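You operate a simulated robot arm through the tools that you are given. There is no shell and no other tool. Be economical: measure what you need, move in short steps, check, and stop when the job is done.

You are at the controls of a simulated robot arm. One attempt, no reset.

Task
Centre the grey caliper: lock the brake lever on, torque both bolts to the card, let off.
Fine: dial at the job card's figure, driver back in its holster. Set down upright: green torque driver.

Only the result counts: the job must be done as asked and must still hold three seconds after the hand-in. Knocking over, shifting, dropping, spilling or breaking anything else fails it.

Robot
A 6-joint arm with a two-finger parallel gripper on a trunk, on a base that drives. Base frame: it is fixed to the floor where the robot stands at the start and does not move with it; the origin is under the middle of the robot, x ahead of it, y to its left, z up. Units: cm, degrees, N and s.
With the tool pointing down near the work surface it reaches from about 32 to 70 cm from the robot's upright axis, wherever it stands. Its first joint turns from -166.0 to 166.0 degrees. Places, roughly: green torque dial [90, -20, 120]; grey caliper [30, 100, 100]; inner caliper bolt [30, 100, 90]; outer caliper bolt [20, 100, 90]; silver lever of the brake stand [10, 70, 90]. Payload 4.1 kg.
The TCP is the grasp point between the finger pads, 2.3 cm short of the fingertips. In the tool frame z runs along the fingers and y along their closing line. The gripper opens to 9.4 cm. The fingers are 3.8 cm wide and 1 cm thick; the gripper's body (5.4 by 9.6 cm) begins 3.9 cm behind the TCP.
Orientation is that of the tool frame in the base frame, as a unit quaternion [x, y, z, w]. With the fingers straight down and closing along the base's y, the tool's x points along the base's -x, its y along +y and its z along -z.

Tools
- The arm moves only by the tool apply_moves. Its argument "targets" is a list that holds one entry, the list of rows, each a list of 7 numbers: the shift along the tool's x, y, z in cm, then the turn, a rotation vector about the tool's x, y, z in degrees, then the opening, from 0 (shut) to 1 (fully open). In form: [[[x, y, z, ax, ay, az, gripper], ...]]. A call has 1 to 12 rows; each row shifts and turns the commanded pose from where the row before left it, along the tool's axes as they then stand. Each row takes 0.2 s and may step no farther than 5 cm and 8.6 degrees from the row before; otherwise, or with a gripper value out of range, the whole call is refused. Where a pose cannot be reached the arm comes as near as it can. A force on the tool above 40 N (or 10 N above the force at the start of the call, whichever is more), or a blocked arm, ends the call early, and 0.2 s more pass. The fingers move at their own pace (about 4.5 cm/s each) and stop on an object; they squeeze with about 42 N. The grip force told is the motor's: it shows also when the fingers shut on nothing. Time passes only in rows, and 0.2 s behind the last, so rows that do not move let the fingers close. It gives the time, the measured TCP pose, the force on the tool (base axes), the opening and the grip force at its end, in the units of the frame above (readings bear some noise), with the torque about the TCP (base axes, N m) and any sound that the robot's microphone picked up.
- Cameras (640 x 400 px; columns grow to the right, rows downward): "scene" is now at [2.1, 18.55, 154.05]; the picture's right is [0.13, -0.99, 0.00], its down [-0.67, -0.09, -0.74] and it looks along [0.73, 0.10, -0.67] (base axes); focal length 214 px, centre (320, 200). "wrist" rides on the gripper at [8.6, 1.6, -7.4] in the tool frame; the picture's right is [-0.18, 0.98, 0.00], its down [-0.58, -0.11, -0.81] and it looks along [-0.79, -0.15, 0.59] (tool axes); focal length 243 px, centre (320, 200). There is no depth. A picture from a camera that has moved, and an enlarged one, comes with that camera's place and axes in the base frame and with its lens. The place of the scene camera against the robot may be out by one fixed shift of up to 1.2 cm in any direction.
- snapshot(camera): a new picture of that camera. The clock stands still meanwhile.
- lift_body(by): slides the trunk up (or, below 0, down) by that many cm; the arm and the scene camera ride with it, the base frame stays. It gives what a move gives, with no picture.
- steer(legs): drives the robot by 1 to 6 legs, each [ahead, turn to the left] in cm and degrees, along the robot's own axes; the way and the turn of a leg run together, so that a leg with both is an arc; at most 150 cm and 180 degrees a leg. The arm and the cameras ride along, it lands a little off, and it stops where it bumps. It gives what a move gives.
- aim_head(pan, tilt): turns the head with the scene camera to pan (to the left, within 155 degrees either way) and tilt (down, from -29 to 69), counted from straight ahead of the robot. It gives what a move gives.
- zoom(camera, box): a new picture of the part [left, top, right, bottom] of that camera's present view, enlarged. The clock stands still meanwhile.
- finish_job(): hands the job in; it is judged then, once.

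Work in short steps. Places have to be worked out from the pictures, the camera data and where the tool is seen: move nearer, look again, correct. Check each grasp and each placing, and mend what went wrong. You have 120 turns and 98 pictures in all, those below and enlarged ones among them. Open the gripper and draw the arm clear of the work before you hand the job in, unless the task says otherwise; then end with one line.

The tools are called after ">>>" as name(argument=value, ...) on one line, values as JSON. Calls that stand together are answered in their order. apply_moves: Moves the arm, as the interface text tells. Its arguments: {"type":"object","properties":{"targets":{"type":"array"}},"required":["targets"]} The other tools are called the same way: lift_body (by) slides the trunk up or down; steer (legs) drives the base; aim_head (pan, tilt) turns the head that bears the scene camera; snapshot (camera) takes a picture; zoom (camera, box) takes an enlarged picture of a part of a camera's view; finish_job () hands the job in.

At the start:

```text
t: 0.0
tool_pos: [31.52, 18.07, 132.14]
orientation: [0.0, 1.0, 0.0, 0.0]
force: [-0.1, 0.0, -0.5]
moment: [0.0, 0.03, 0.0]
gripper_width: 9.39
grip_force: 0.0
trunk travel left (down, up): [-50.0, 9.0]
robot x, y, heading: [-0.05, 0.05, 0.1]
head pan, tilt: [7.5, 42.2]
```

scene: 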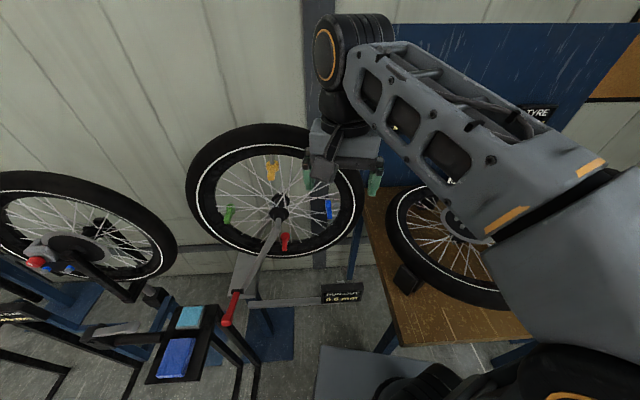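
wrist: 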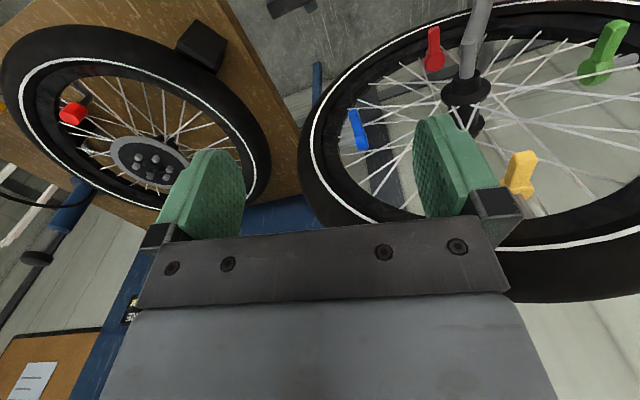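

I start by looking around: the brake stand is to the left, the driver/dial ahead to the right. I turn the head to the brake stand first.

>>> aim_head(pan=75, tilt=35)

>>> snapshot(camera="scene")

>>> aim_head(pan=-20, tilt=20)

>>> snapshot(camera="scene")

```text
t: 1.4
tool_pos: [31.61, 18.08, 132.23]
orientation: [0.0, 1.0, 0.0, 0.0]
force: [0.4, 0.3, -0.5]
moment: [0.02, 0.0, -0.05]
gripper_width: 9.39
grip_force: 0.1
trunk travel left (down, up): [-50.0, 9.0]
robot x, y, heading: [-0.01, 0.51, 0.2]
head pan, tilt: [75.0, 35.0]
```

```text
95 pictures are left
camera scene: at [-3.89, 25.96, 155.13], right [0.97, -0.26, 0.0], down [-0.15, -0.55, -0.82], along [0.21, 0.79, -0.57], focal length 214 px, centre (320, 200)
```

scene: 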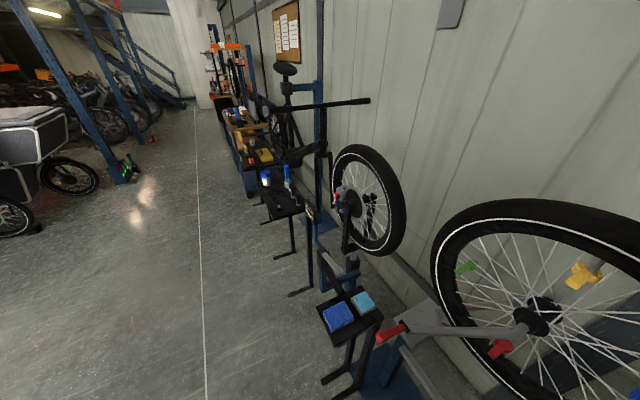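

```text
t: 3.1
tool_pos: [31.54, 18.02, 132.19]
orientation: [0.0, 1.0, 0.0, -0.001]
force: [1.1, 0.3, 0.4]
moment: [0.0, 0.0, 0.0]
gripper_width: 9.38
grip_force: 0.0
trunk travel left (down, up): [-50.0, 9.0]
robot x, y, heading: [0.22, -0.09, -0.1]
head pan, tilt: [-20.0, 20.0]
```

```text
94 pictures are left
camera scene: at [2.58, 14.27, 157.51], right [-0.34, -0.94, 0.0], down [-0.32, 0.12, -0.94], along [0.88, -0.32, -0.34], focal length 214 px, centre (320, 200)
```

scene: 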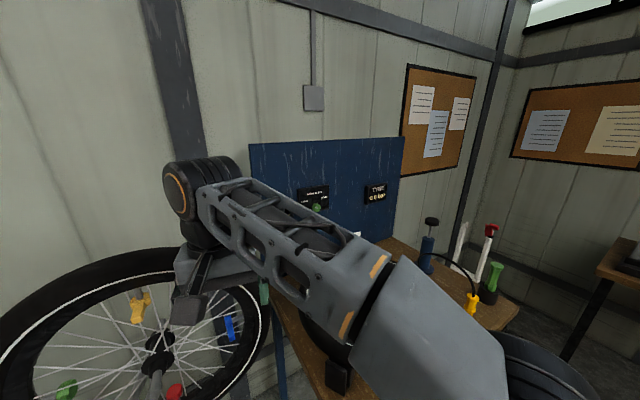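

The blue panel carries a green dial and labels; further left there's a brake stand with a wheel. Zooming on each.

>>> zoom(camera="scene", box=[240, 130, 440, 255])

>>> aim_head(pan=70, tilt=45)

>>> zoom(camera="scene", box=[160, 40, 416, 200])

```text
3.20 times, centred on (340, 192) of scene
camera zoom: at [2.58, 14.27, 157.51], right [-0.34, -0.94, 0.0], down [-0.32, 0.12, -0.94], along [0.88, -0.32, -0.34], focal length 686 px, centre (256, 224)
```

zoom: 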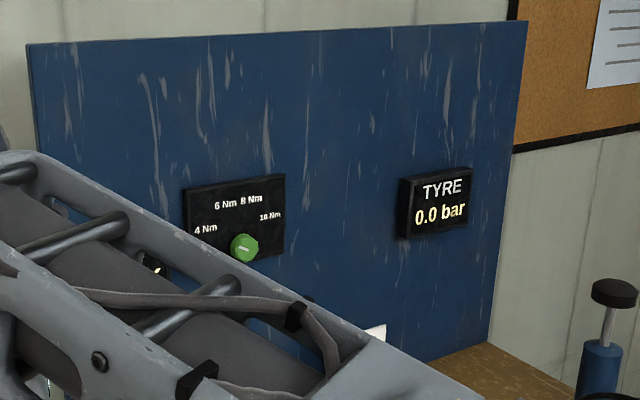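

```text
t: 4.7
tool_pos: [31.58, 17.96, 132.1]
orientation: [0.0, 1.0, 0.0, 0.0]
force: [-0.1, 0.1, 0.1]
moment: [0.02, -0.02, 0.04]
gripper_width: 9.39
grip_force: 0.1
trunk travel left (down, up): [-50.0, 9.0]
robot x, y, heading: [-0.05, 0.18, 0.3]
head pan, tilt: [70.0, 45.0]
```

```text
2.50 times, centred on (288, 120) of scene
camera zoom: at [-3.39, 25.09, 153.65], right [0.94, -0.34, 0.0], down [-0.24, -0.66, -0.71], along [0.24, 0.66, -0.71], focal length 536 px, centre (400, 400)
```

zoom: 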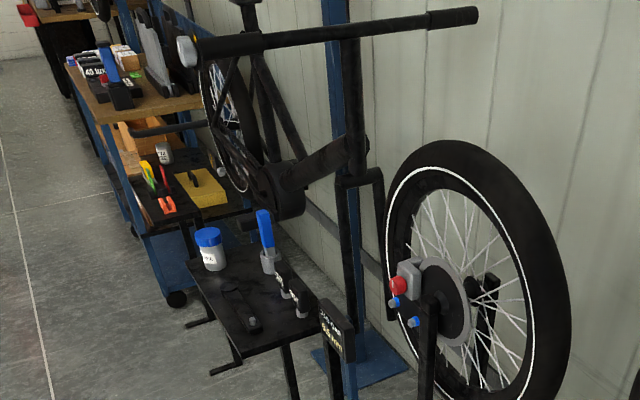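

I look at the bench to the right, zoomed, for the green driver and job card; and at the lever area of the brake stand.

>>> snapshot(camera="scene")

>>> aim_head(pan=-35, tilt=30)

>>> snapshot(camera="scene")

```text
91 pictures are left
camera scene: at [-3.39, 25.09, 153.65], right [0.94, -0.34, 0.0], down [-0.24, -0.66, -0.71], along [0.24, 0.66, -0.71], focal length 214 px, centre (320, 200)
```

scene: 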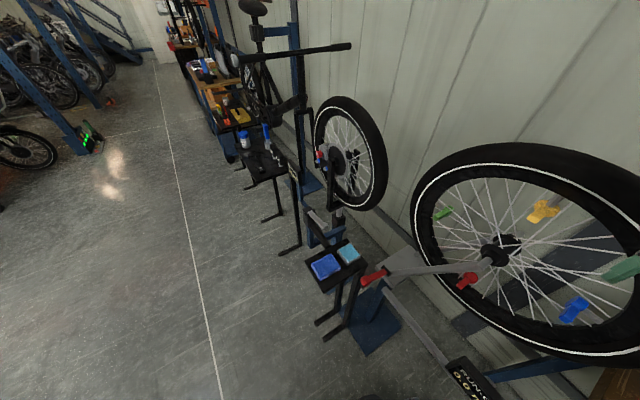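

```text
t: 6.6
tool_pos: [31.56, 18.06, 132.13]
orientation: [0.0, 1.0, -0.001, 0.0]
force: [-1.5, 0.0, 0.4]
moment: [0.01, 0.01, -0.01]
gripper_width: 9.4
grip_force: 0.0
trunk travel left (down, up): [-50.0, 9.0]
robot x, y, heading: [-0.04, 0.01, -0.1]
head pan, tilt: [-35.0, 30.0]
```

```text
90 pictures are left
camera scene: at [1.24, 12.27, 155.91], right [-0.57, -0.82, 0.0], down [-0.41, 0.29, -0.87], along [0.71, -0.5, -0.5], focal length 214 px, centre (320, 200)
```

scene: 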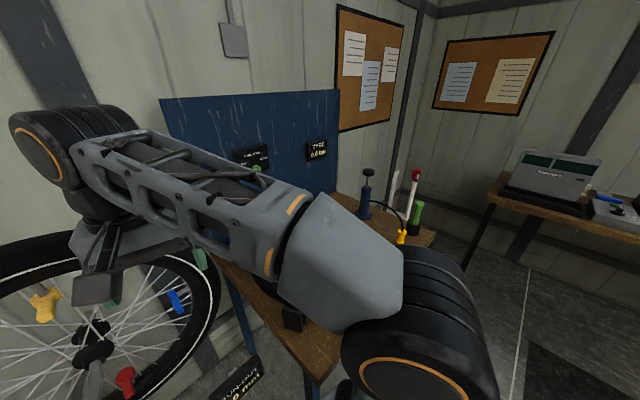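

>>> zoom(camera="scene", box=[340, 155, 468, 265])

>>> zoom(camera="scene", box=[480, 130, 640, 230])

```text
3.64 times, centred on (404, 210) of scene
camera zoom: at [1.24, 12.27, 155.91], right [-0.57, -0.82, 0.0], down [-0.41, 0.29, -0.87], along [0.71, -0.5, -0.5], focal length 780 px, centre (14, 164)
```

zoom: 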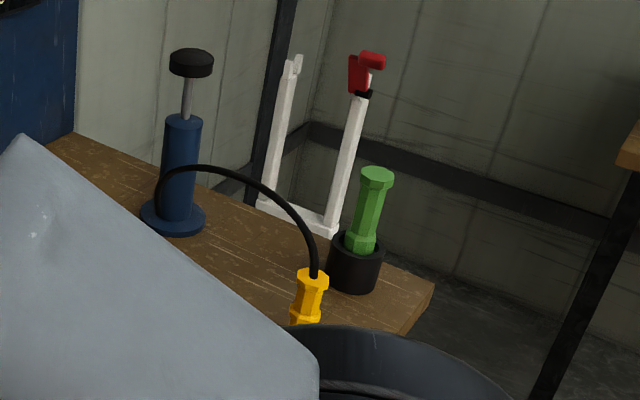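

```text
4.00 times, centred on (560, 180) of scene
camera zoom: at [1.24, 12.27, 155.91], right [-0.57, -0.82, 0.0], down [-0.41, 0.29, -0.87], along [0.71, -0.5, -0.5], focal length 858 px, centre (-640, 280)
```

zoom: 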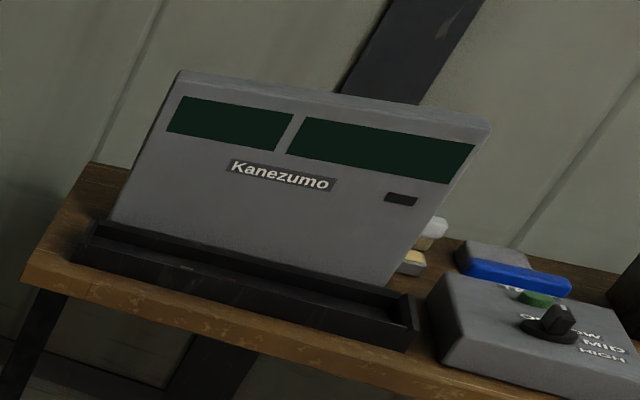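

The green driver sits in a black holster on the right end of the bench. I back up a bit and turn right to see the bench, dial and card without the arm in the way.

>>> steer(legs=[[-15, 0], [0, -80]])

>>> aim_head(pan=50, tilt=35)

>>> snapshot(camera="scene")

```text
t: 11.4
tool_pos: [7.79, -28.05, 132.14]
orientation: [0.645, 0.765, 0.0, 0.0]
force: [0.4, 0.0, 0.2]
moment: [-0.03, -0.04, 0.03]
gripper_width: 9.38
grip_force: 0.0
trunk travel left (down, up): [-50.0, 9.0]
robot x, y, heading: [-15.3, 0.33, -80.1]
head pan, tilt: [-35.0, 30.0]
```

```text
t: 13.0
tool_pos: [7.95, -28.06, 132.27]
orientation: [0.644, 0.765, 0.0, 0.0]
force: [0.5, 0.9, 0.3]
moment: [0.01, -0.02, -0.02]
gripper_width: 9.42
grip_force: 0.0
trunk travel left (down, up): [-50.0, 9.0]
robot x, y, heading: [-15.24, -0.36, -80.4]
head pan, tilt: [50.0, 35.0]
```

```text
87 pictures are left
camera scene: at [7.6, 5.07, 155.13], right [-0.51, -0.86, 0.0], down [-0.49, 0.29, -0.82], along [0.71, -0.41, -0.57], focal length 214 px, centre (320, 200)
```

scene: 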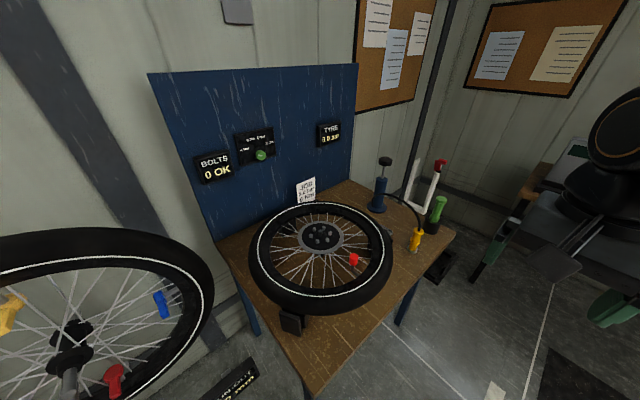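

>>> zoom(camera="scene", box=[180, 110, 340, 210])

>>> zoom(camera="scene", box=[350, 140, 478, 270])

```text
4.00 times, centred on (260, 160) of scene
camera zoom: at [7.6, 5.07, 155.13], right [-0.51, -0.86, 0.0], down [-0.49, 0.29, -0.82], along [0.71, -0.41, -0.57], focal length 858 px, centre (560, 360)
```

zoom: 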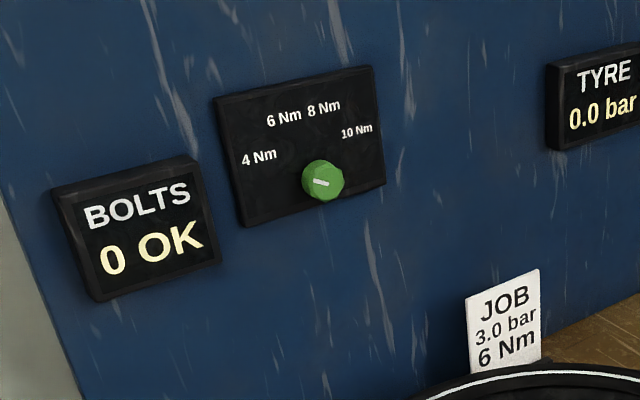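

```text
3.08 times, centred on (414, 205) of scene
camera zoom: at [7.6, 5.07, 155.13], right [-0.51, -0.86, 0.0], down [-0.49, 0.29, -0.82], along [0.71, -0.41, -0.57], focal length 660 px, centre (31, 185)
```

zoom: 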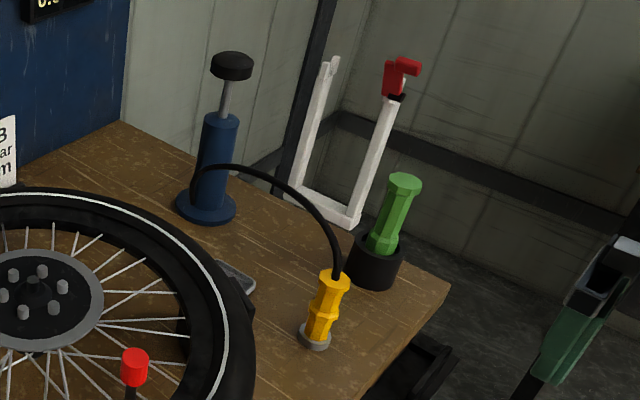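

The card says 6 Nm; the dial (green knob on a vertical panel) points near 4 Nm or below. I drive to face the panel and turn the tool horizontal (tool z along +x).

>>> steer(legs=[[15, 0], [0, 80]])

>>> aim_head(pan=0, tilt=30)

>>> apply_moves(targets=[[[0, 0, 0, 0, -8.2, 0, 1], [0, 0, 0, 0, -8.2, 0, 1], [0, 0, 0, 0, -8.2, 0, 1], [0, 0, 0, 0, -8.2, 0, 1], [0, 0, 0, 0, -8.2, 0, 1], [0, 0, 0, 0, -8.2, 0, 1], [0, 0, 0, 0, -8.2, 0, 1], [0, 0, 0, 0, -8.2, 0, 1], [0, 0, 0, 0, -8.2, 0, 1], [0, 0, 0, 0, -8.2, 0, 1], [0, 0, 0, 0, -8, 0, 1]]])

>>> snapshot(camera="scene")

>>> snapshot(camera="wrist")

```text
t: 17.8
tool_pos: [19.07, 3.15, 132.21]
orientation: [0.001, 1.0, 0.001, 0.001]
force: [-0.1, 0.8, 0.4]
moment: [0.04, 0.02, 0.0]
gripper_width: 9.39
grip_force: 0.0
trunk travel left (down, up): [-50.0, 9.0]
robot x, y, heading: [-13.02, -14.52, -0.3]
head pan, tilt: [50.0, 35.0]
```

```text
t: 19.0
tool_pos: [18.92, 3.06, 132.22]
orientation: [0.002, 1.0, 0.0, 0.001]
force: [-0.3, 0.1, -0.5]
moment: [-0.03, -0.01, -0.01]
gripper_width: 9.4
grip_force: 0.1
trunk travel left (down, up): [-50.0, 9.0]
robot x, y, heading: [-12.86, -14.6, -0.0]
head pan, tilt: [0.0, 30.0]
```

```text
t: 21.4
tool_pos: [18.89, 3.09, 132.2]
orientation: [0.001, 0.707, -0.001, 0.708]
force: [0.0, 0.4, -0.5]
moment: [-0.01, -0.02, 0.04]
gripper_width: 9.4
grip_force: 0.1
trunk travel left (down, up): [-50.0, 9.0]
robot x, y, heading: [-12.7, -15.07, -0.4]
head pan, tilt: [0.0, 30.0]
```

```text
84 pictures are left
camera scene: at [-9.78, 2.66, 155.91], right [0.0, -1.0, 0.0], down [-0.5, 0.0, -0.87], along [0.87, 0.0, -0.5], focal length 214 px, centre (320, 200)
```

scene: 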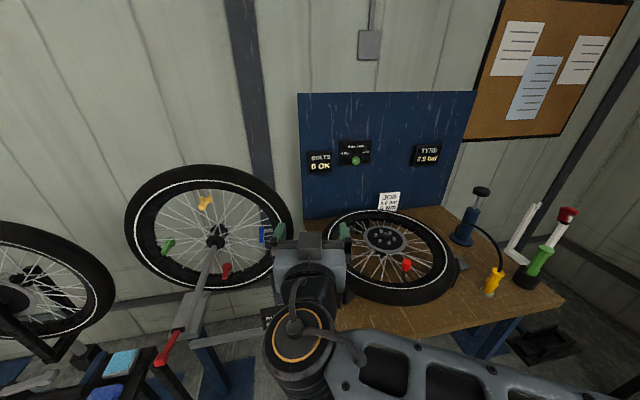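

```text
83 pictures are left
camera wrist: at [11.5, 4.75, 123.42], right [0.0, 0.98, 0.18], down [-0.81, -0.11, 0.58], along [0.59, -0.15, 0.79], focal length 243 px, centre (320, 200)
```

wrist: 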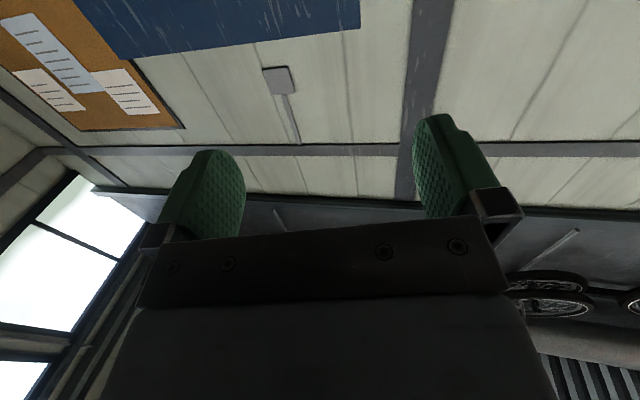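

Triangulating three views, the dial is at about [82, -13, 124]; the bench front edge is near x=26. I bring the TCP into line with the dial (y=-13), then drive forward ~16 cm.

>>> apply_moves(targets=[[[0, -4, 0, 0, 0, 0, 1], [0, -4, 0, 0, 0, 0, 1], [0, -4, 0, 0, 0, 0, 1], [0, -4, 0, 0, 0, 0, 1], [2, 0, 4, 0, 0, 0, 0.7], [2, 0, 4, 0, 0, 0, 0.7], [2, 0, 4, 0, 0, 0, 0.7], [2, 0, 4, 0, 0, 0, 0.7]]])

>>> steer(legs=[[15, 0]])

>>> snapshot(camera="scene")

>>> snapshot(camera="wrist")

```text
t: 22.3
tool_pos: [16.34, -1.72, 131.33]
orientation: [-0.137, 0.704, 0.125, 0.686]
force: [0.2, 0.5, -0.3]
moment: [-0.03, -0.02, -0.01]
gripper_width: 9.39
grip_force: 0.0
trunk travel left (down, up): [-50.0, 9.0]
robot x, y, heading: [-12.98, -14.86, 0.1]
head pan, tilt: [0.0, 30.0]
stopped in row 4: the arm was blocked; the commanded pose is now the measured one
```

```text
t: 23.7
tool_pos: [30.24, -1.85, 131.5]
orientation: [-0.138, 0.703, 0.128, 0.686]
force: [-0.9, -0.8, 0.3]
moment: [-0.05, -0.01, 0.0]
gripper_width: 9.39
grip_force: 0.1
trunk travel left (down, up): [-50.0, 9.0]
robot x, y, heading: [1.44, -15.05, 0.7]
head pan, tilt: [0.0, 30.0]
```

```text
82 pictures are left
camera scene: at [3.91, 2.22, 155.91], right [0.01, -1.0, 0.0], down [-0.5, -0.01, -0.87], along [0.87, 0.01, -0.5], focal length 214 px, centre (320, 200)
```

scene: 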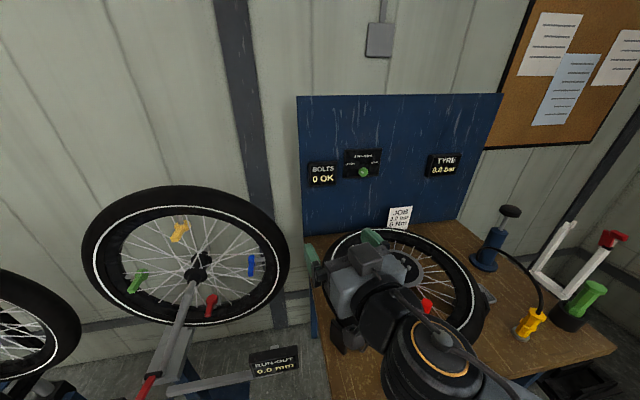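

```text
81 pictures are left
camera wrist: at [22.5, -3.24, 122.96], right [-0.36, 0.92, 0.17], down [-0.7, -0.39, 0.6], along [0.62, 0.1, 0.78], focal length 243 px, centre (320, 200)
```

wrist: 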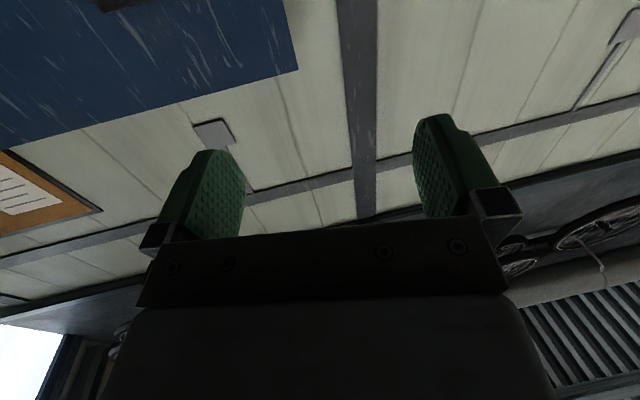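

The arm was too folded; it's now yawed ~22°. I extend along base +x, then rotate the yaw back.

>>> apply_moves(targets=[[[0, -1.6, 4, 0, 0, 0, 1], [0, -1.6, 4, 0, 0, 0, 1], [0, -1.6, 4, 0, 0, 0, 1], [0, -1.6, 4, 0, 0, 0, 1], [0, -3, 0, 7.2, 0, 0, 1], [0, -3, 0, 7.2, 0, 0, 1], [0, -3, 0, 7.2, 0, 0, 1]]])

```text
t: 24.2
tool_pos: [30.38, 4.51, 132.02]
orientation: [-0.22, 0.675, 0.224, 0.668]
force: [-0.3, 0.5, -0.1]
moment: [0.04, 0.0, 0.02]
gripper_width: 9.4
grip_force: 0.2
trunk travel left (down, up): [-50.0, 9.0]
robot x, y, heading: [1.32, -15.03, 1.0]
head pan, tilt: [0.0, 30.0]
stopped in row 2: the arm was blocked; the commanded pose is now the measured one
```

The wrist is too near the shoulder axis (singular). I fold back to tool-down, then will extend outward and only then pitch the tool up.

>>> apply_moves(targets=[[[0, 0, 0, 0, 8.2, 0, 1], [0, 0, 0, 0, 8.2, 0, 1], [0, 0, 0, 0, 8.2, 0, 1], [0, 0, 0, 0, 8.2, 0, 1], [0, 0, 0, 0, 8.2, 0, 1], [0, 0, 0, 0, 8.2, 0, 1], [0, 0, 0, 0, 8.2, 0, 1], [0, 0, 0, 0, 8.2, 0, 1], [0, 0, 0, 0, 8.2, 0, 1], [0, 0, 0, 0, 8.2, 0, 1], [0, 0, 0, 0, 8, 0, 1]]])

```text
t: 26.6
tool_pos: [30.49, 4.58, 131.84]
orientation: [-0.305, 0.952, 0.009, 0.017]
force: [0.5, 0.0, -0.5]
moment: [-0.02, 0.04, -0.01]
gripper_width: 9.41
grip_force: 0.0
out of reach, approached as far as the arm can: row 1
trunk travel left (down, up): [-50.0, 9.0]
robot x, y, heading: [1.76, -15.1, 0.8]
head pan, tilt: [0.0, 30.0]
```

>>> apply_moves(targets=[[[0, 0, 0, 0, 0, 7.1, 1], [0, 0, 0, 0, 0, 7.1, 1], [0, 0, 0, 0, 0, 7.1, 1], [0, 0, 0, 0, 0, 7.1, 1], [0, 0, 0, 0, 0, 7.1, 1], [-3.8, -2.5, 0, 0, 0, 0, 1], [-3.8, -2.5, 0, 0, 0, 0, 1], [-3.8, -2.5, 0, 0, 0, 0, 1], [-3.8, -2.5, 0, 0, 0, 0, 1], [-3.8, -2.5, 0, 0, 0, 0, 1], [-3.8, -2.5, 0, 0, 0, 0, 1], [-3.8, -2.5, 0, 0, 0, 0, 1]]])

>>> apply_moves(targets=[[[0, 0, 0, 0, -8.2, 0, 1], [0, 0, 0, 0, -8.2, 0, 1], [0, 0, 0, 0, -8.2, 0, 1], [0, 0, 0, 0, -8.2, 0, 1], [0, 0, 0, 0, -8.2, 0, 1], [0, 0, 0, 0, -8.2, 0, 1], [0, 0, 0, 0, -8.2, 0, 1], [0, 0, 0, 0, -8.2, 0, 1], [0, 0, 0, 0, -8.2, 0, 1], [0, 0, 0, 0, -8.2, 0, 1], [0, 0, 0, 0, -8, 0, 1]]])

>>> snapshot(camera="scene")

>>> snapshot(camera="wrist")

```text
t: 29.2
tool_pos: [56.67, -12.94, 131.68]
orientation: [-0.002, 1.0, 0.016, 0.015]
force: [0.1, 0.0, 0.2]
moment: [0.0, -0.02, 0.0]
gripper_width: 9.39
grip_force: 0.0
out of reach, approached as far as the arm can: row 12
trunk travel left (down, up): [-50.0, 9.0]
robot x, y, heading: [1.18, -15.11, 0.8]
head pan, tilt: [0.0, 30.0]
```

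```text
t: 31.6
tool_pos: [56.76, -10.82, 131.2]
orientation: [-0.026, 0.747, 0.057, 0.662]
force: [0.2, -0.2, 0.7]
moment: [-0.03, -0.01, -0.01]
gripper_width: 9.38
grip_force: 0.0
out of reach, approached as far as the arm can: row 10, 11
trunk travel left (down, up): [-50.0, 9.0]
robot x, y, heading: [1.56, -15.42, 1.0]
head pan, tilt: [0.0, 30.0]
```

```text
80 pictures are left
camera scene: at [3.99, 2.23, 155.91], right [0.01, -1.0, 0.0], down [-0.5, -0.01, -0.87], along [0.87, 0.01, -0.5], focal length 214 px, centre (320, 200)
```

scene: 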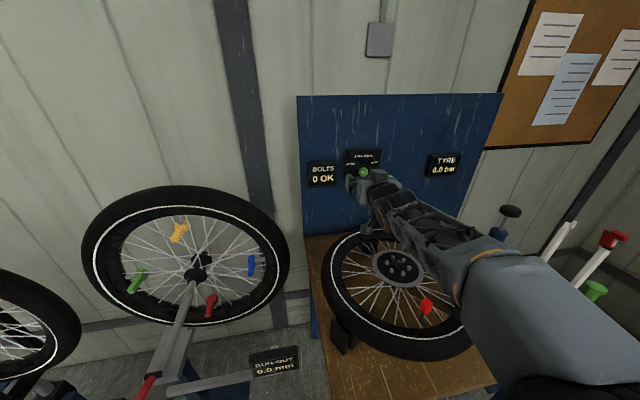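

```text
79 pictures are left
camera wrist: at [48.08, -9.85, 123.41], right [-0.09, 0.97, 0.23], down [-0.71, -0.23, 0.66], along [0.7, -0.11, 0.71], focal length 243 px, centre (320, 200)
```

wrist: 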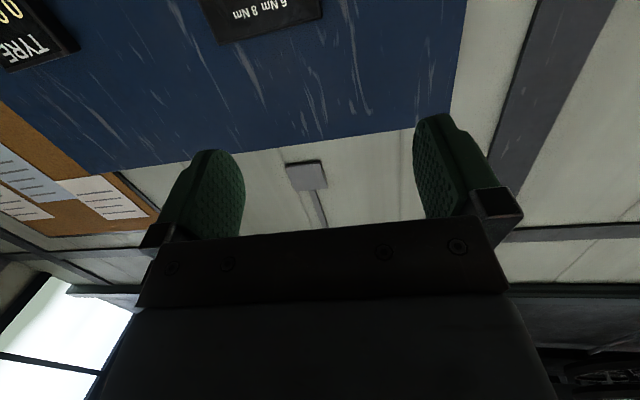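

The tool is nearly horizontal. I roll it 180° so the wrist camera sits above and looks down to the dial, and advance a little.

>>> apply_moves(targets=[[[0, 0, 1, 0, 0, 8.5, 1], [0, 0, 1, 0, 0, 8.5, 1], [0, 0, 1, 0, 0, 8.5, 1], [0, 0, 1, 0, 0, 8.5, 1], [0, 0, 1, 0, 0, 8.5, 1], [0, 0, 0, 0, 0, 8.5, 1], [0, 0, 0, 0, 0, 8.5, 1], [0, 0, 0, 0, 0, 8.5, 1], [0, 0, 0, 0, 0, 8.5, 1], [0, 0, 0, 0, 0, 8.5, 1], [0, 0, 0, 0, 0, 8.5, 1], [0, 0, 0, 0, 0, 8.5, 1]]])

>>> apply_moves(targets=[[[0, 0, 0, 0, 0, 8.5, 1], [0, 0, 0, 0, 0, 8.5, 1], [0, 0, 0, 0, 0, 8.5, 1], [0, 0, 0, 0, 0, 8.5, 1], [0, 0, 0, 0, 0, 8.5, 1], [0, 0, 0, 0, 0, 8.5, 1], [0, 0, 0, 0, 0, 8.5, 1], [0, 0, 0, 0, 0, 8.5, 1], [0, 0, 0, 0, 0, 8.5, 1]]])

>>> snapshot(camera="wrist")

```text
t: 34.2
tool_pos: [61.62, -12.82, 131.74]
orientation: [0.548, 0.429, 0.566, 0.442]
force: [0.0, -0.3, 0.4]
moment: [0.01, 0.02, -0.04]
gripper_width: 9.43
grip_force: 0.0
trunk travel left (down, up): [-50.0, 9.0]
robot x, y, heading: [1.72, -15.23, 0.6]
head pan, tilt: [0.0, 30.0]
```

```text
t: 36.2
tool_pos: [61.62, -12.8, 131.76]
orientation: [0.696, -0.001, 0.718, -0.004]
force: [0.2, 0.0, 0.0]
moment: [0.01, 0.03, -0.01]
gripper_width: 9.39
grip_force: 0.2
trunk travel left (down, up): [-50.0, 9.0]
robot x, y, heading: [1.38, -15.28, 0.7]
head pan, tilt: [0.0, 30.0]
```

```text
78 pictures are left
camera wrist: at [53.9, -14.55, 140.07], right [0.01, -0.98, -0.19], down [-0.79, 0.11, -0.61], along [0.62, 0.15, -0.77], focal length 243 px, centre (320, 200)
```

wrist: 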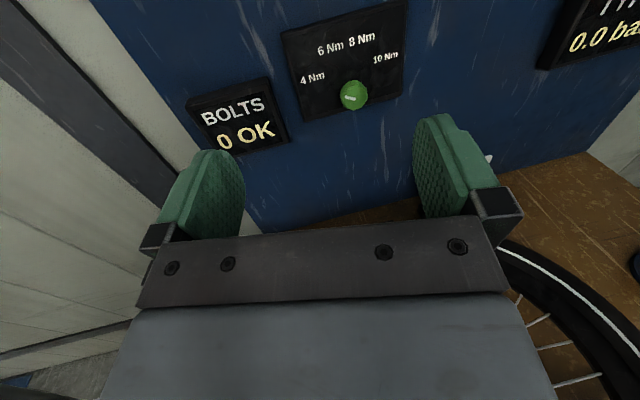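

The wrist view now shows the dial well. Zoom to read the pointer and measure the knob.

>>> zoom(camera="wrist", box=[270, 0, 430, 130])

```text
3.08 times, centred on (350, 65) of wrist
camera zoom: at [53.9, -14.55, 140.07], right [0.01, -0.98, -0.19], down [-0.79, 0.11, -0.61], along [0.62, 0.15, -0.77], focal length 746 px, centre (228, 615)
```

zoom: 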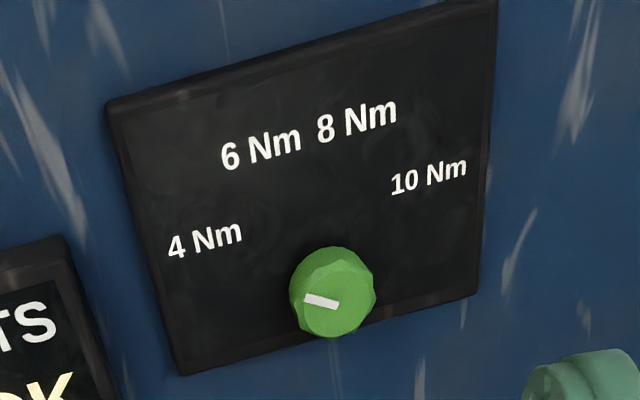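

Pointer is at 4 Nm (-60° from vertical); labels are 40° apart, so a +40° clockwise turn (tool +z) gives 6. I lower to dial height and come closer for a better fix.

>>> apply_moves(targets=[[[-3, 0.5, 1, 0, -1.9, 0, 0.75], [-3, 0.5, 1, 0, 0, 0, 0.75], [0, 0, 2, 0, 0, 0, 0.75]]])

>>> zoom(camera="wrist", box=[160, 0, 480, 200])

>>> zoom(camera="scene", box=[290, 130, 450, 230])

```text
t: 37.0
tool_pos: [65.69, -12.9, 125.86]
orientation: [0.708, -0.002, 0.706, 0.001]
force: [-0.3, -0.5, 0.6]
moment: [0.01, -0.02, -0.02]
gripper_width: 7.06
grip_force: 0.0
out of reach, approached as far as the arm can: row 2
trunk travel left (down, up): [-50.0, 9.0]
robot x, y, heading: [1.26, -15.27, 0.3]
head pan, tilt: [0.0, 30.0]
```

```text
2.00 times, centred on (320, 100) of wrist
camera zoom: at [58.31, -14.51, 134.54], right [-0.01, -0.98, -0.19], down [-0.81, 0.11, -0.58], along [0.59, 0.15, -0.79], focal length 485 px, centre (320, 400)
```

zoom: 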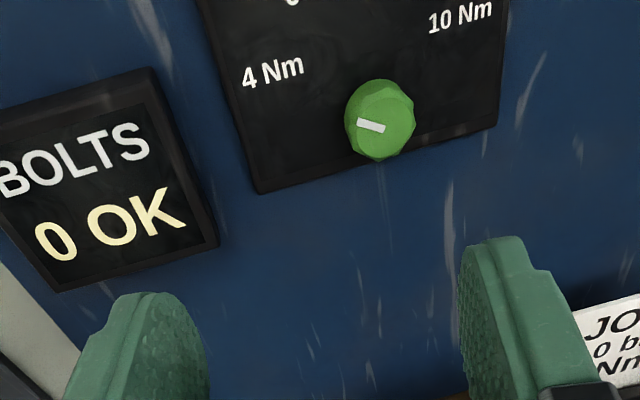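

```text
4.00 times, centred on (370, 180) of scene
camera zoom: at [4.01, 2.24, 155.91], right [0.01, -1.0, 0.0], down [-0.5, -0.01, -0.87], along [0.87, 0.01, -0.5], focal length 858 px, centre (120, 280)
```

zoom: 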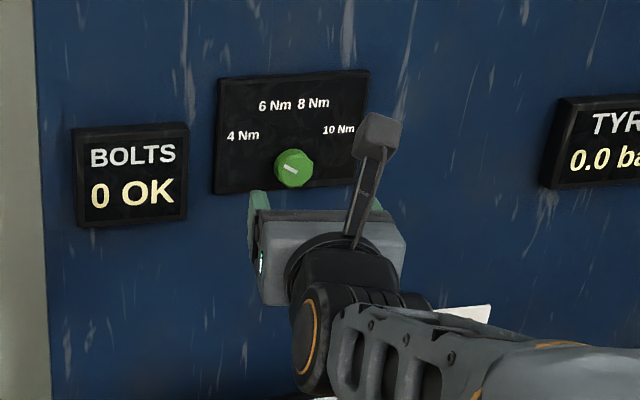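

Triangulation puts the knob face at about [88, -15.2, 121]. I lower, shift, and advance to get closer.

>>> apply_moves(targets=[[[-2.4, 1.1, 2, 0, 0, 0, 0.75], [-2.4, 1.2, 2, 0, 0, 0, 0.75], [0, 0, 3, 0, 0, 0, 0.75], [0, 0, 3, 0, 0, 0, 0.75]]])

>>> snapshot(camera="wrist")

```text
t: 38.0
tool_pos: [75.84, -12.37, 121.76]
orientation: [0.709, -0.003, 0.706, 0.002]
force: [0.3, -0.6, -0.4]
moment: [0.0, -0.03, -0.03]
gripper_width: 7.06
grip_force: 0.1
out of reach, approached as far as the arm can: row 1, 2
trunk travel left (down, up): [-50.0, 9.0]
robot x, y, heading: [1.43, -15.44, 0.6]
head pan, tilt: [0.0, 30.0]
```

```text
74 pictures are left
camera wrist: at [68.48, -14.07, 130.21], right [-0.01, -0.98, -0.19], down [-0.81, 0.11, -0.58], along [0.59, 0.15, -0.79], focal length 243 px, centre (320, 200)
```

wrist: 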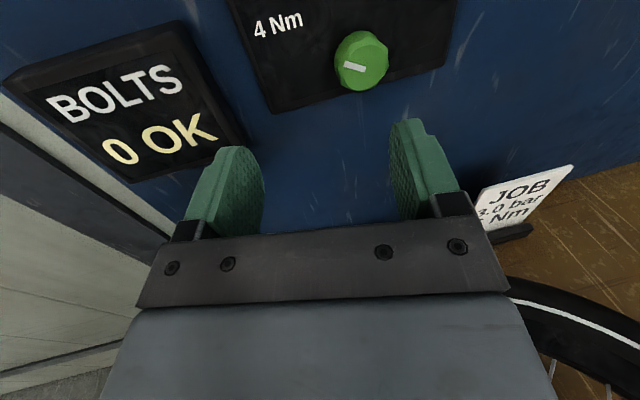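

Dial confirmed near [88, -15.5, 121]. I shift sideways alone to see if the arm obeys.

>>> apply_moves(targets=[[[-0.4, 1.5, 0, 0, 0, 0, 0.75], [-0.4, 1.6, 0, 0, 0, 0, 0.75]]])

```text
t: 38.6
tool_pos: [76.12, -13.08, 121.37]
orientation: [0.709, -0.005, 0.705, 0.006]
force: [0.7, -0.4, -0.5]
moment: [-0.01, 0.03, 0.05]
gripper_width: 7.02
grip_force: 0.1
out of reach, approached as far as the arm can: row 1, 2
trunk travel left (down, up): [-50.0, 9.0]
robot x, y, heading: [1.75, -15.31, 0.7]
head pan, tilt: [0.0, 30.0]
```

The arm is at a joint limit laterally; I turn the base by about -1.9° instead.

>>> steer(legs=[[0, -1.9]])

>>> apply_moves(targets=[[[0, 0, 2, 0, 0, 0, 0.65], [0, 0, 2, 0, 0, 0, 0.65]]])

>>> snapshot(camera="wrist")

```text
t: 39.4
tool_pos: [76.12, -13.65, 121.22]
orientation: [0.709, -0.007, 0.705, 0.008]
force: [0.0, -0.2, 0.8]
moment: [0.0, -0.06, 0.02]
gripper_width: 7.04
grip_force: 0.1
trunk travel left (down, up): [-50.0, 9.0]
robot x, y, heading: [0.87, -15.0, 0.5]
head pan, tilt: [0.0, 30.0]
stopped in leg 1: the robot was blocked; the commanded pose is now the measured one
```

```text
t: 40.0
tool_pos: [80.21, -13.74, 121.21]
orientation: [0.71, -0.006, 0.704, 0.007]
force: [0.6, 0.3, 0.8]
moment: [0.0, 0.01, -0.01]
gripper_width: 6.13
grip_force: 0.0
trunk travel left (down, up): [-50.0, 9.0]
robot x, y, heading: [1.24, -15.23, 0.3]
head pan, tilt: [0.0, 30.0]
```

```text
73 pictures are left
camera wrist: at [72.69, -15.18, 129.8], right [-0.02, -0.98, -0.18], down [-0.81, 0.12, -0.58], along [0.59, 0.14, -0.8], focal length 243 px, centre (320, 200)
```

wrist: 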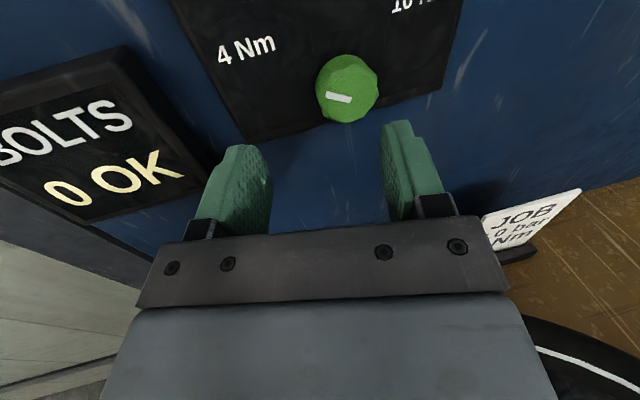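

The base reported blocked; I look around with the scene camera for any contact.

>>> aim_head(pan=-10, tilt=55)

>>> snapshot(camera="scene")

```text
t: 40.8
tool_pos: [80.03, -13.62, 121.2]
orientation: [0.709, -0.007, 0.706, 0.008]
force: [0.4, -0.3, 0.0]
moment: [-0.02, 0.02, -0.03]
gripper_width: 6.1
grip_force: 0.1
trunk travel left (down, up): [-50.0, 9.0]
robot x, y, heading: [1.6, -15.23, 0.2]
head pan, tilt: [-10.0, 55.0]
```

```text
72 pictures are left
camera scene: at [2.09, 0.96, 152.31], right [-0.17, -0.99, 0.0], down [-0.81, 0.14, -0.57], along [0.57, -0.1, -0.82], focal length 214 px, centre (320, 200)
```

scene: 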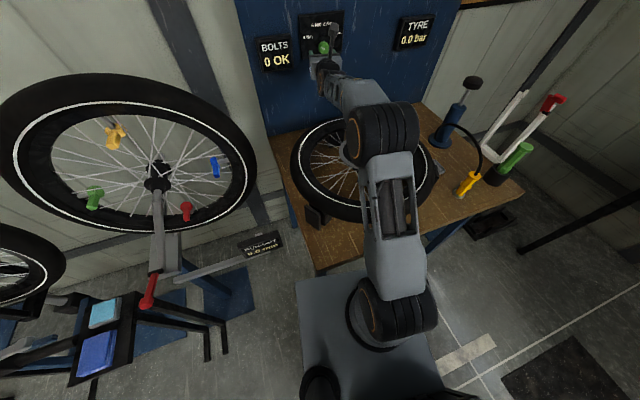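

The base platform's front is right at the bench; I back off 4 cm and turn about -2°, since the arm has spare reach (gripper is in front of the knob but not yet around it).

>>> steer(legs=[[-5, 0], [0, -1.8]])

>>> snapshot(camera="wrist")

```text
t: 42.1
tool_pos: [75.12, -16.36, 121.25]
orientation: [0.709, -0.019, 0.705, 0.02]
force: [0.7, -0.3, 0.2]
moment: [-0.02, 0.04, 0.05]
gripper_width: 6.11
grip_force: 0.0
trunk travel left (down, up): [-50.0, 9.0]
robot x, y, heading: [-3.54, -15.36, -1.3]
head pan, tilt: [-10.0, 55.0]
```

```text
71 pictures are left
camera wrist: at [67.59, -17.49, 129.83], right [-0.05, -0.98, -0.18], down [-0.8, 0.15, -0.58], along [0.59, 0.12, -0.8], focal length 243 px, centre (320, 200)
```

wrist: 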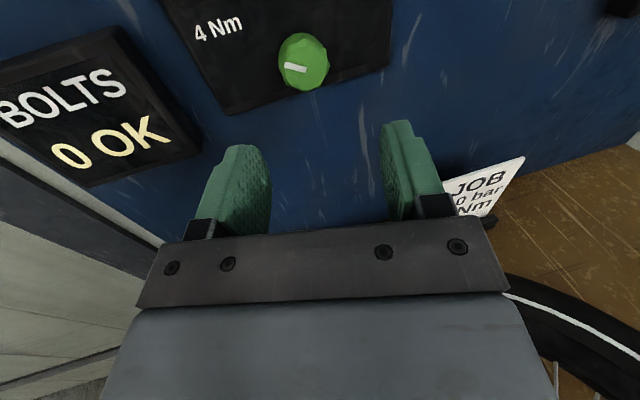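

Now I advance 8 cm and correct y by 1.6 toward the knob, then look.

>>> apply_moves(targets=[[[-0.2, -0.6, 2.5, 0, 0, 0, 0.65], [0, -0.5, 2.5, 0, 0, 0, 0.65], [0, -0.5, 2.5, 0, 0, 0, 0.65]]])

>>> snapshot(camera="wrist")

```text
t: 42.9
tool_pos: [82.58, -14.94, 120.98]
orientation: [0.709, -0.018, 0.705, 0.019]
force: [0.8, 0.6, 0.1]
moment: [-0.01, 0.03, 0.04]
gripper_width: 6.11
grip_force: 0.0
trunk travel left (down, up): [-50.0, 9.0]
robot x, y, heading: [-3.79, -15.16, -1.6]
head pan, tilt: [-10.0, 55.0]
```

```text
70 pictures are left
camera wrist: at [75.21, -16.16, 129.46], right [-0.05, -0.98, -0.18], down [-0.8, 0.15, -0.58], along [0.59, 0.12, -0.8], focal length 243 px, centre (320, 200)
```

wrist: 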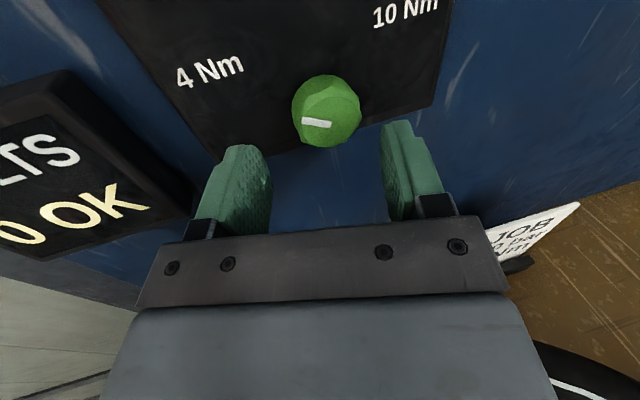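

>>> apply_moves(targets=[[[0, 0, 1.5, 0, 0, 0, 0.6], [0, 0, 1.5, 0, 0, 0, 0.6], [0, 0, 1, 0, 0, 0, 0.6]]])

>>> snapshot(camera="wrist")

```text
t: 43.7
tool_pos: [82.78, -15.26, 121.04]
orientation: [0.708, -0.022, 0.705, 0.024]
force: [-0.5, -0.1, 0.2]
moment: [-0.02, 0.0, 0.02]
gripper_width: 5.64
grip_force: 0.0
out of reach, approached as far as the arm can: row 1, 2, 3
trunk travel left (down, up): [-50.0, 9.0]
robot x, y, heading: [-3.67, -14.99, -1.3]
head pan, tilt: [-10.0, 55.0]
```

```text
69 pictures are left
camera wrist: at [75.35, -16.32, 129.55], right [-0.06, -0.98, -0.18], down [-0.8, 0.16, -0.58], along [0.6, 0.11, -0.79], focal length 243 px, centre (320, 200)
```

wrist: 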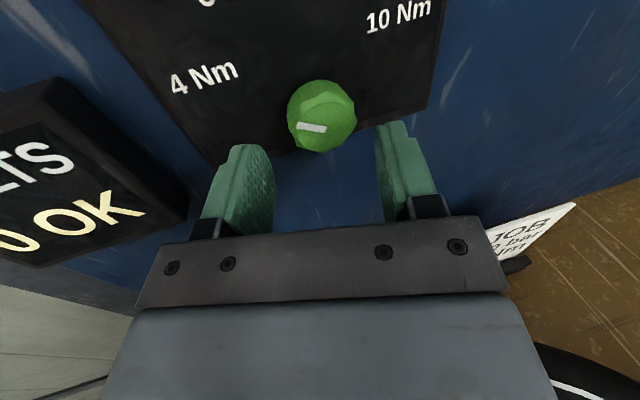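

Out of reach by a few cm; driving the base forward 3.7 cm carries the fingers around the knob (aligned within 1 mm or so).

>>> steer(legs=[[3.7, 0]])

>>> snapshot(camera="wrist")

```text
t: 44.7
tool_pos: [85.77, -15.21, 120.86]
orientation: [0.709, -0.019, 0.704, 0.021]
force: [-11.5, -2.1, -1.6]
moment: [-0.06, -0.18, 0.42]
gripper_width: 5.54
grip_force: 0.1
trunk travel left (down, up): [-50.0, 9.0]
robot x, y, heading: [-1.04, -15.33, -1.5]
head pan, tilt: [-10.0, 55.0]
stopped in leg 1: the force on the tool passed its limit at 160 N (the readings are from after the stop); the commanded pose is now the measured one
```

```text
68 pictures are left
camera wrist: at [78.25, -16.39, 129.48], right [-0.06, -0.98, -0.18], down [-0.8, 0.15, -0.58], along [0.59, 0.11, -0.8], focal length 243 px, centre (320, 200)
```

wrist: 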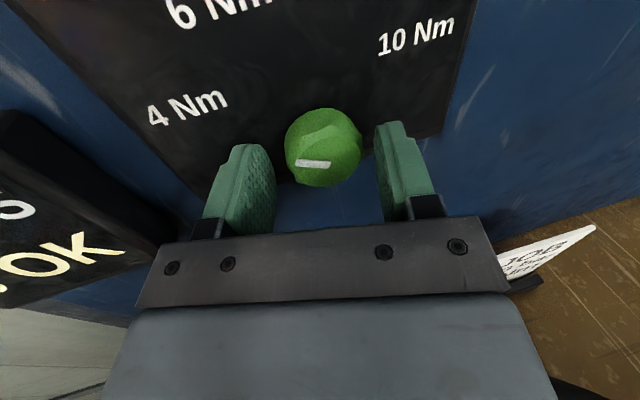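

The fingertips touched the plate (x≈88), so the knob is already between the fingers; its centre seems ~1.2 cm above the tool axis. I retract 0.5, raise 1.2, close, and look.

>>> apply_moves(targets=[[[0.6, 0.1, -0.5, 0, 0, 0, 0.6], [0.6, 0.1, 0, 0, 0, 0, 0.6], [0, 0, 0, 0, 0, 0, 0.5]]])

>>> zoom(camera="wrist", box=[160, 60, 480, 260])

>>> snapshot(camera="scene")

```text
t: 45.5
tool_pos: [85.42, -15.36, 122.04]
orientation: [0.71, -0.019, 0.704, 0.02]
force: [0.5, -0.1, -0.1]
moment: [0.04, -0.03, -0.02]
gripper_width: 4.73
grip_force: 0.0
trunk travel left (down, up): [-50.0, 9.0]
robot x, y, heading: [-0.75, -15.25, -1.3]
head pan, tilt: [-10.0, 55.0]
```

```text
2.00 times, centred on (320, 160) of wrist
camera zoom: at [77.94, -16.52, 130.56], right [-0.06, -0.98, -0.18], down [-0.8, 0.15, -0.57], along [0.59, 0.11, -0.8], focal length 485 px, centre (320, 280)
```

zoom: 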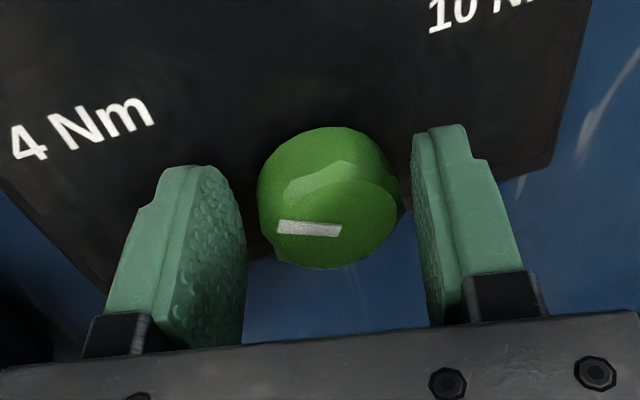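

```text
66 pictures are left
camera scene: at [0.6, 0.81, 152.31], right [-0.2, -0.98, 0.0], down [-0.8, 0.16, -0.57], along [0.56, -0.11, -0.82], focal length 214 px, centre (320, 200)
```

scene: 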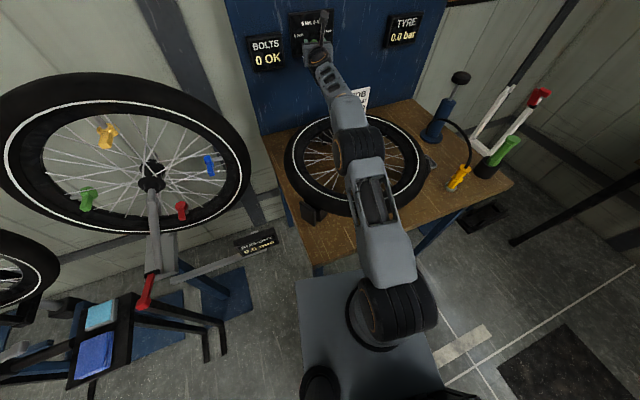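

The knob is centred between the fingers. I close on it.

>>> apply_moves(targets=[[[0, 0, 0, 0, 0, 0, 0], [0, 0, 0, 0, 0, 0, 0], [0, 0, 0, 0, 0, 0, 0]]])

```text
t: 46.3
tool_pos: [85.37, -15.54, 121.96]
orientation: [0.709, -0.02, 0.704, 0.021]
force: [0.4, -3.9, 0.8]
moment: [-0.05, 0.13, 0.14]
gripper_width: 3.97
grip_force: 45.6
trunk travel left (down, up): [-50.0, 9.0]
robot x, y, heading: [-0.73, -15.64, -1.6]
head pan, tilt: [-10.0, 55.0]
```

Gripped at 3.97 cm. I turn +40° clockwise in 5 steps.

>>> apply_moves(targets=[[[0, 0, 0, 0, 0, 8, 0], [0, 0, 0, 0, 0, 8, 0], [0, 0, 0, 0, 0, 8, 0], [0, 0, 0, 0, 0, 8, 0], [0, 0, 0, 0, 0, 8, 0]]])

>>> snapshot(camera="wrist")

```text
t: 47.5
tool_pos: [85.23, -16.0, 121.71]
orientation: [0.661, -0.263, 0.667, -0.222]
force: [-22.2, -23.5, -16.0]
moment: [-0.4, 1.16, 0.44]
gripper_width: 3.8
grip_force: 45.2
trunk travel left (down, up): [-50.0, 9.0]
robot x, y, heading: [-0.75, -15.68, -1.9]
head pan, tilt: [-10.0, 55.0]
```

```text
65 pictures are left
camera wrist: at [77.49, -22.31, 127.3], right [-0.05, -0.63, -0.77], down [-0.78, 0.51, -0.36], along [0.62, 0.59, -0.52], focal length 243 px, centre (320, 200)
```

wrist: 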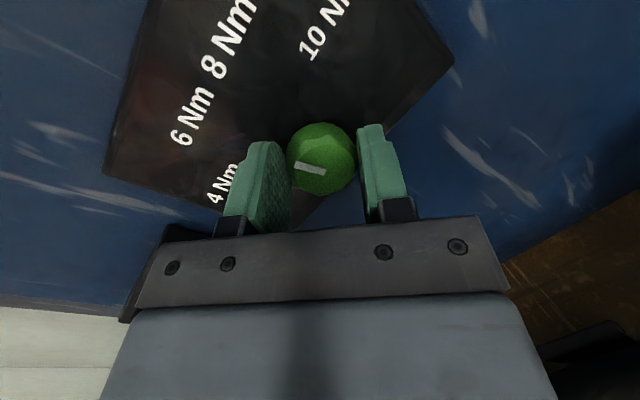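

The dial seems to have turned most of the way. I release, back off a few cm and read the pointer.

>>> apply_moves(targets=[[[0, 0, 0, 0, 0, 0, 0.6], [0, 0, 0, 0, 0, 0, 0.6], [0, 0, -2, 0, 0, 0, 0.6], [0, 0, -3, 0, 0, 0, 0.6]]])

>>> zoom(camera="wrist", box=[160, 0, 480, 200])

```text
t: 48.5
tool_pos: [83.03, -14.04, 123.75]
orientation: [0.662, -0.263, 0.667, -0.218]
force: [1.1, 0.1, -0.7]
moment: [0.01, 0.02, -0.04]
gripper_width: 5.66
grip_force: 0.1
out of reach, approached as far as the arm can: row 3, 4
trunk travel left (down, up): [-50.0, 9.0]
robot x, y, heading: [-0.95, -15.37, -1.4]
head pan, tilt: [-10.0, 55.0]
```

```text
2.00 times, centred on (320, 100) of wrist
camera zoom: at [75.33, -20.32, 129.42], right [-0.05, -0.64, -0.77], down [-0.78, 0.5, -0.37], along [0.62, 0.59, -0.52], focal length 485 px, centre (320, 400)
```

zoom: 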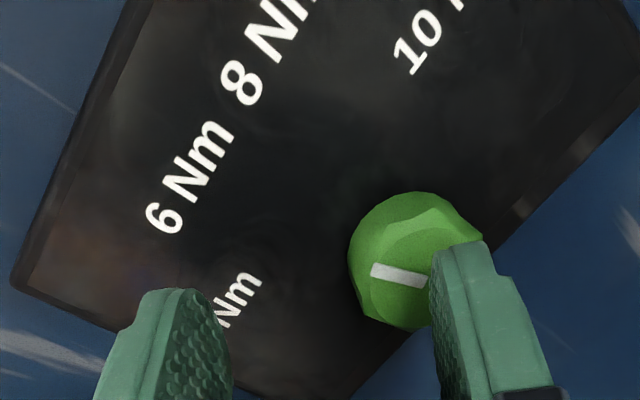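

Pointer looks aimed at 6 Nm. I drive back to clear the arm and verify from the scene camera.

>>> steer(legs=[[-12, 0]])

>>> aim_head(pan=-5, tilt=20)

>>> zoom(camera="scene", box=[290, 140, 410, 240])

>>> zoom(camera="wrist", box=[160, 0, 480, 200])

```text
t: 49.7
tool_pos: [70.91, -13.79, 123.88]
orientation: [0.662, -0.262, 0.668, -0.219]
force: [0.1, -0.7, 0.3]
moment: [-0.01, 0.02, 0.02]
gripper_width: 5.63
grip_force: 0.1
trunk travel left (down, up): [-50.0, 9.0]
robot x, y, heading: [-12.98, -15.52, -1.2]
head pan, tilt: [-10.0, 55.0]
```

```text
t: 50.7
tool_pos: [71.01, -13.8, 123.81]
orientation: [0.662, -0.262, 0.668, -0.218]
force: [0.0, -0.2, 0.1]
moment: [0.0, 0.01, 0.03]
gripper_width: 5.61
grip_force: 0.0
trunk travel left (down, up): [-50.0, 9.0]
robot x, y, heading: [-12.87, -15.36, -1.2]
head pan, tilt: [-5.0, 20.0]
```

```text
4.00 times, centred on (350, 190) of scene
camera zoom: at [-9.33, 1.51, 157.51], right [-0.11, -0.99, 0.0], down [-0.34, 0.04, -0.94], along [0.93, -0.11, -0.34], focal length 858 px, centre (200, 240)
```

zoom: 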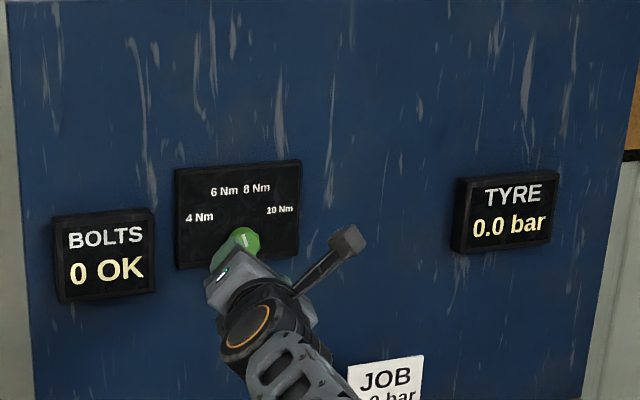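

```text
2.00 times, centred on (320, 100) of wrist
camera zoom: at [63.24, -20.07, 129.44], right [-0.05, -0.64, -0.77], down [-0.78, 0.5, -0.37], along [0.62, 0.58, -0.52], focal length 485 px, centre (320, 400)
```

zoom: 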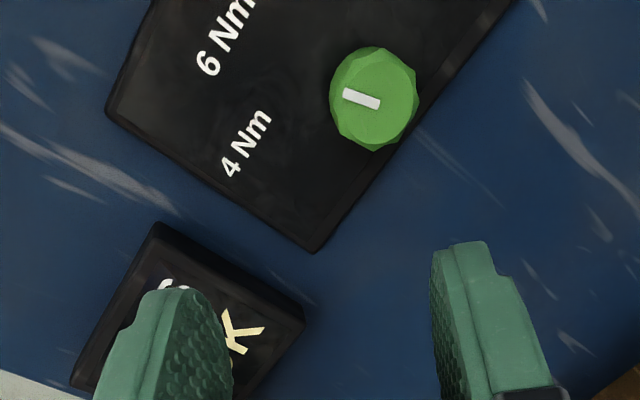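

>>> zoom(camera="scene", box=[332, 176, 372, 208])

```text
12.50 times, centred on (352, 192) of scene
camera zoom: at [-9.33, 1.51, 157.51], right [-0.11, -0.99, 0.0], down [-0.34, 0.04, -0.94], along [0.93, -0.11, -0.34], focal length 2681 px, centre (-80, 300)
```

zoom: 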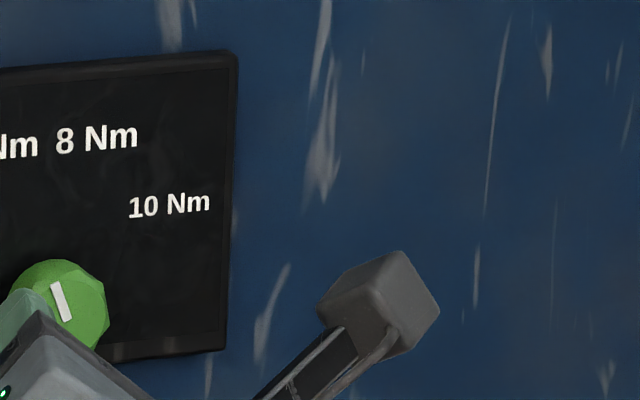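

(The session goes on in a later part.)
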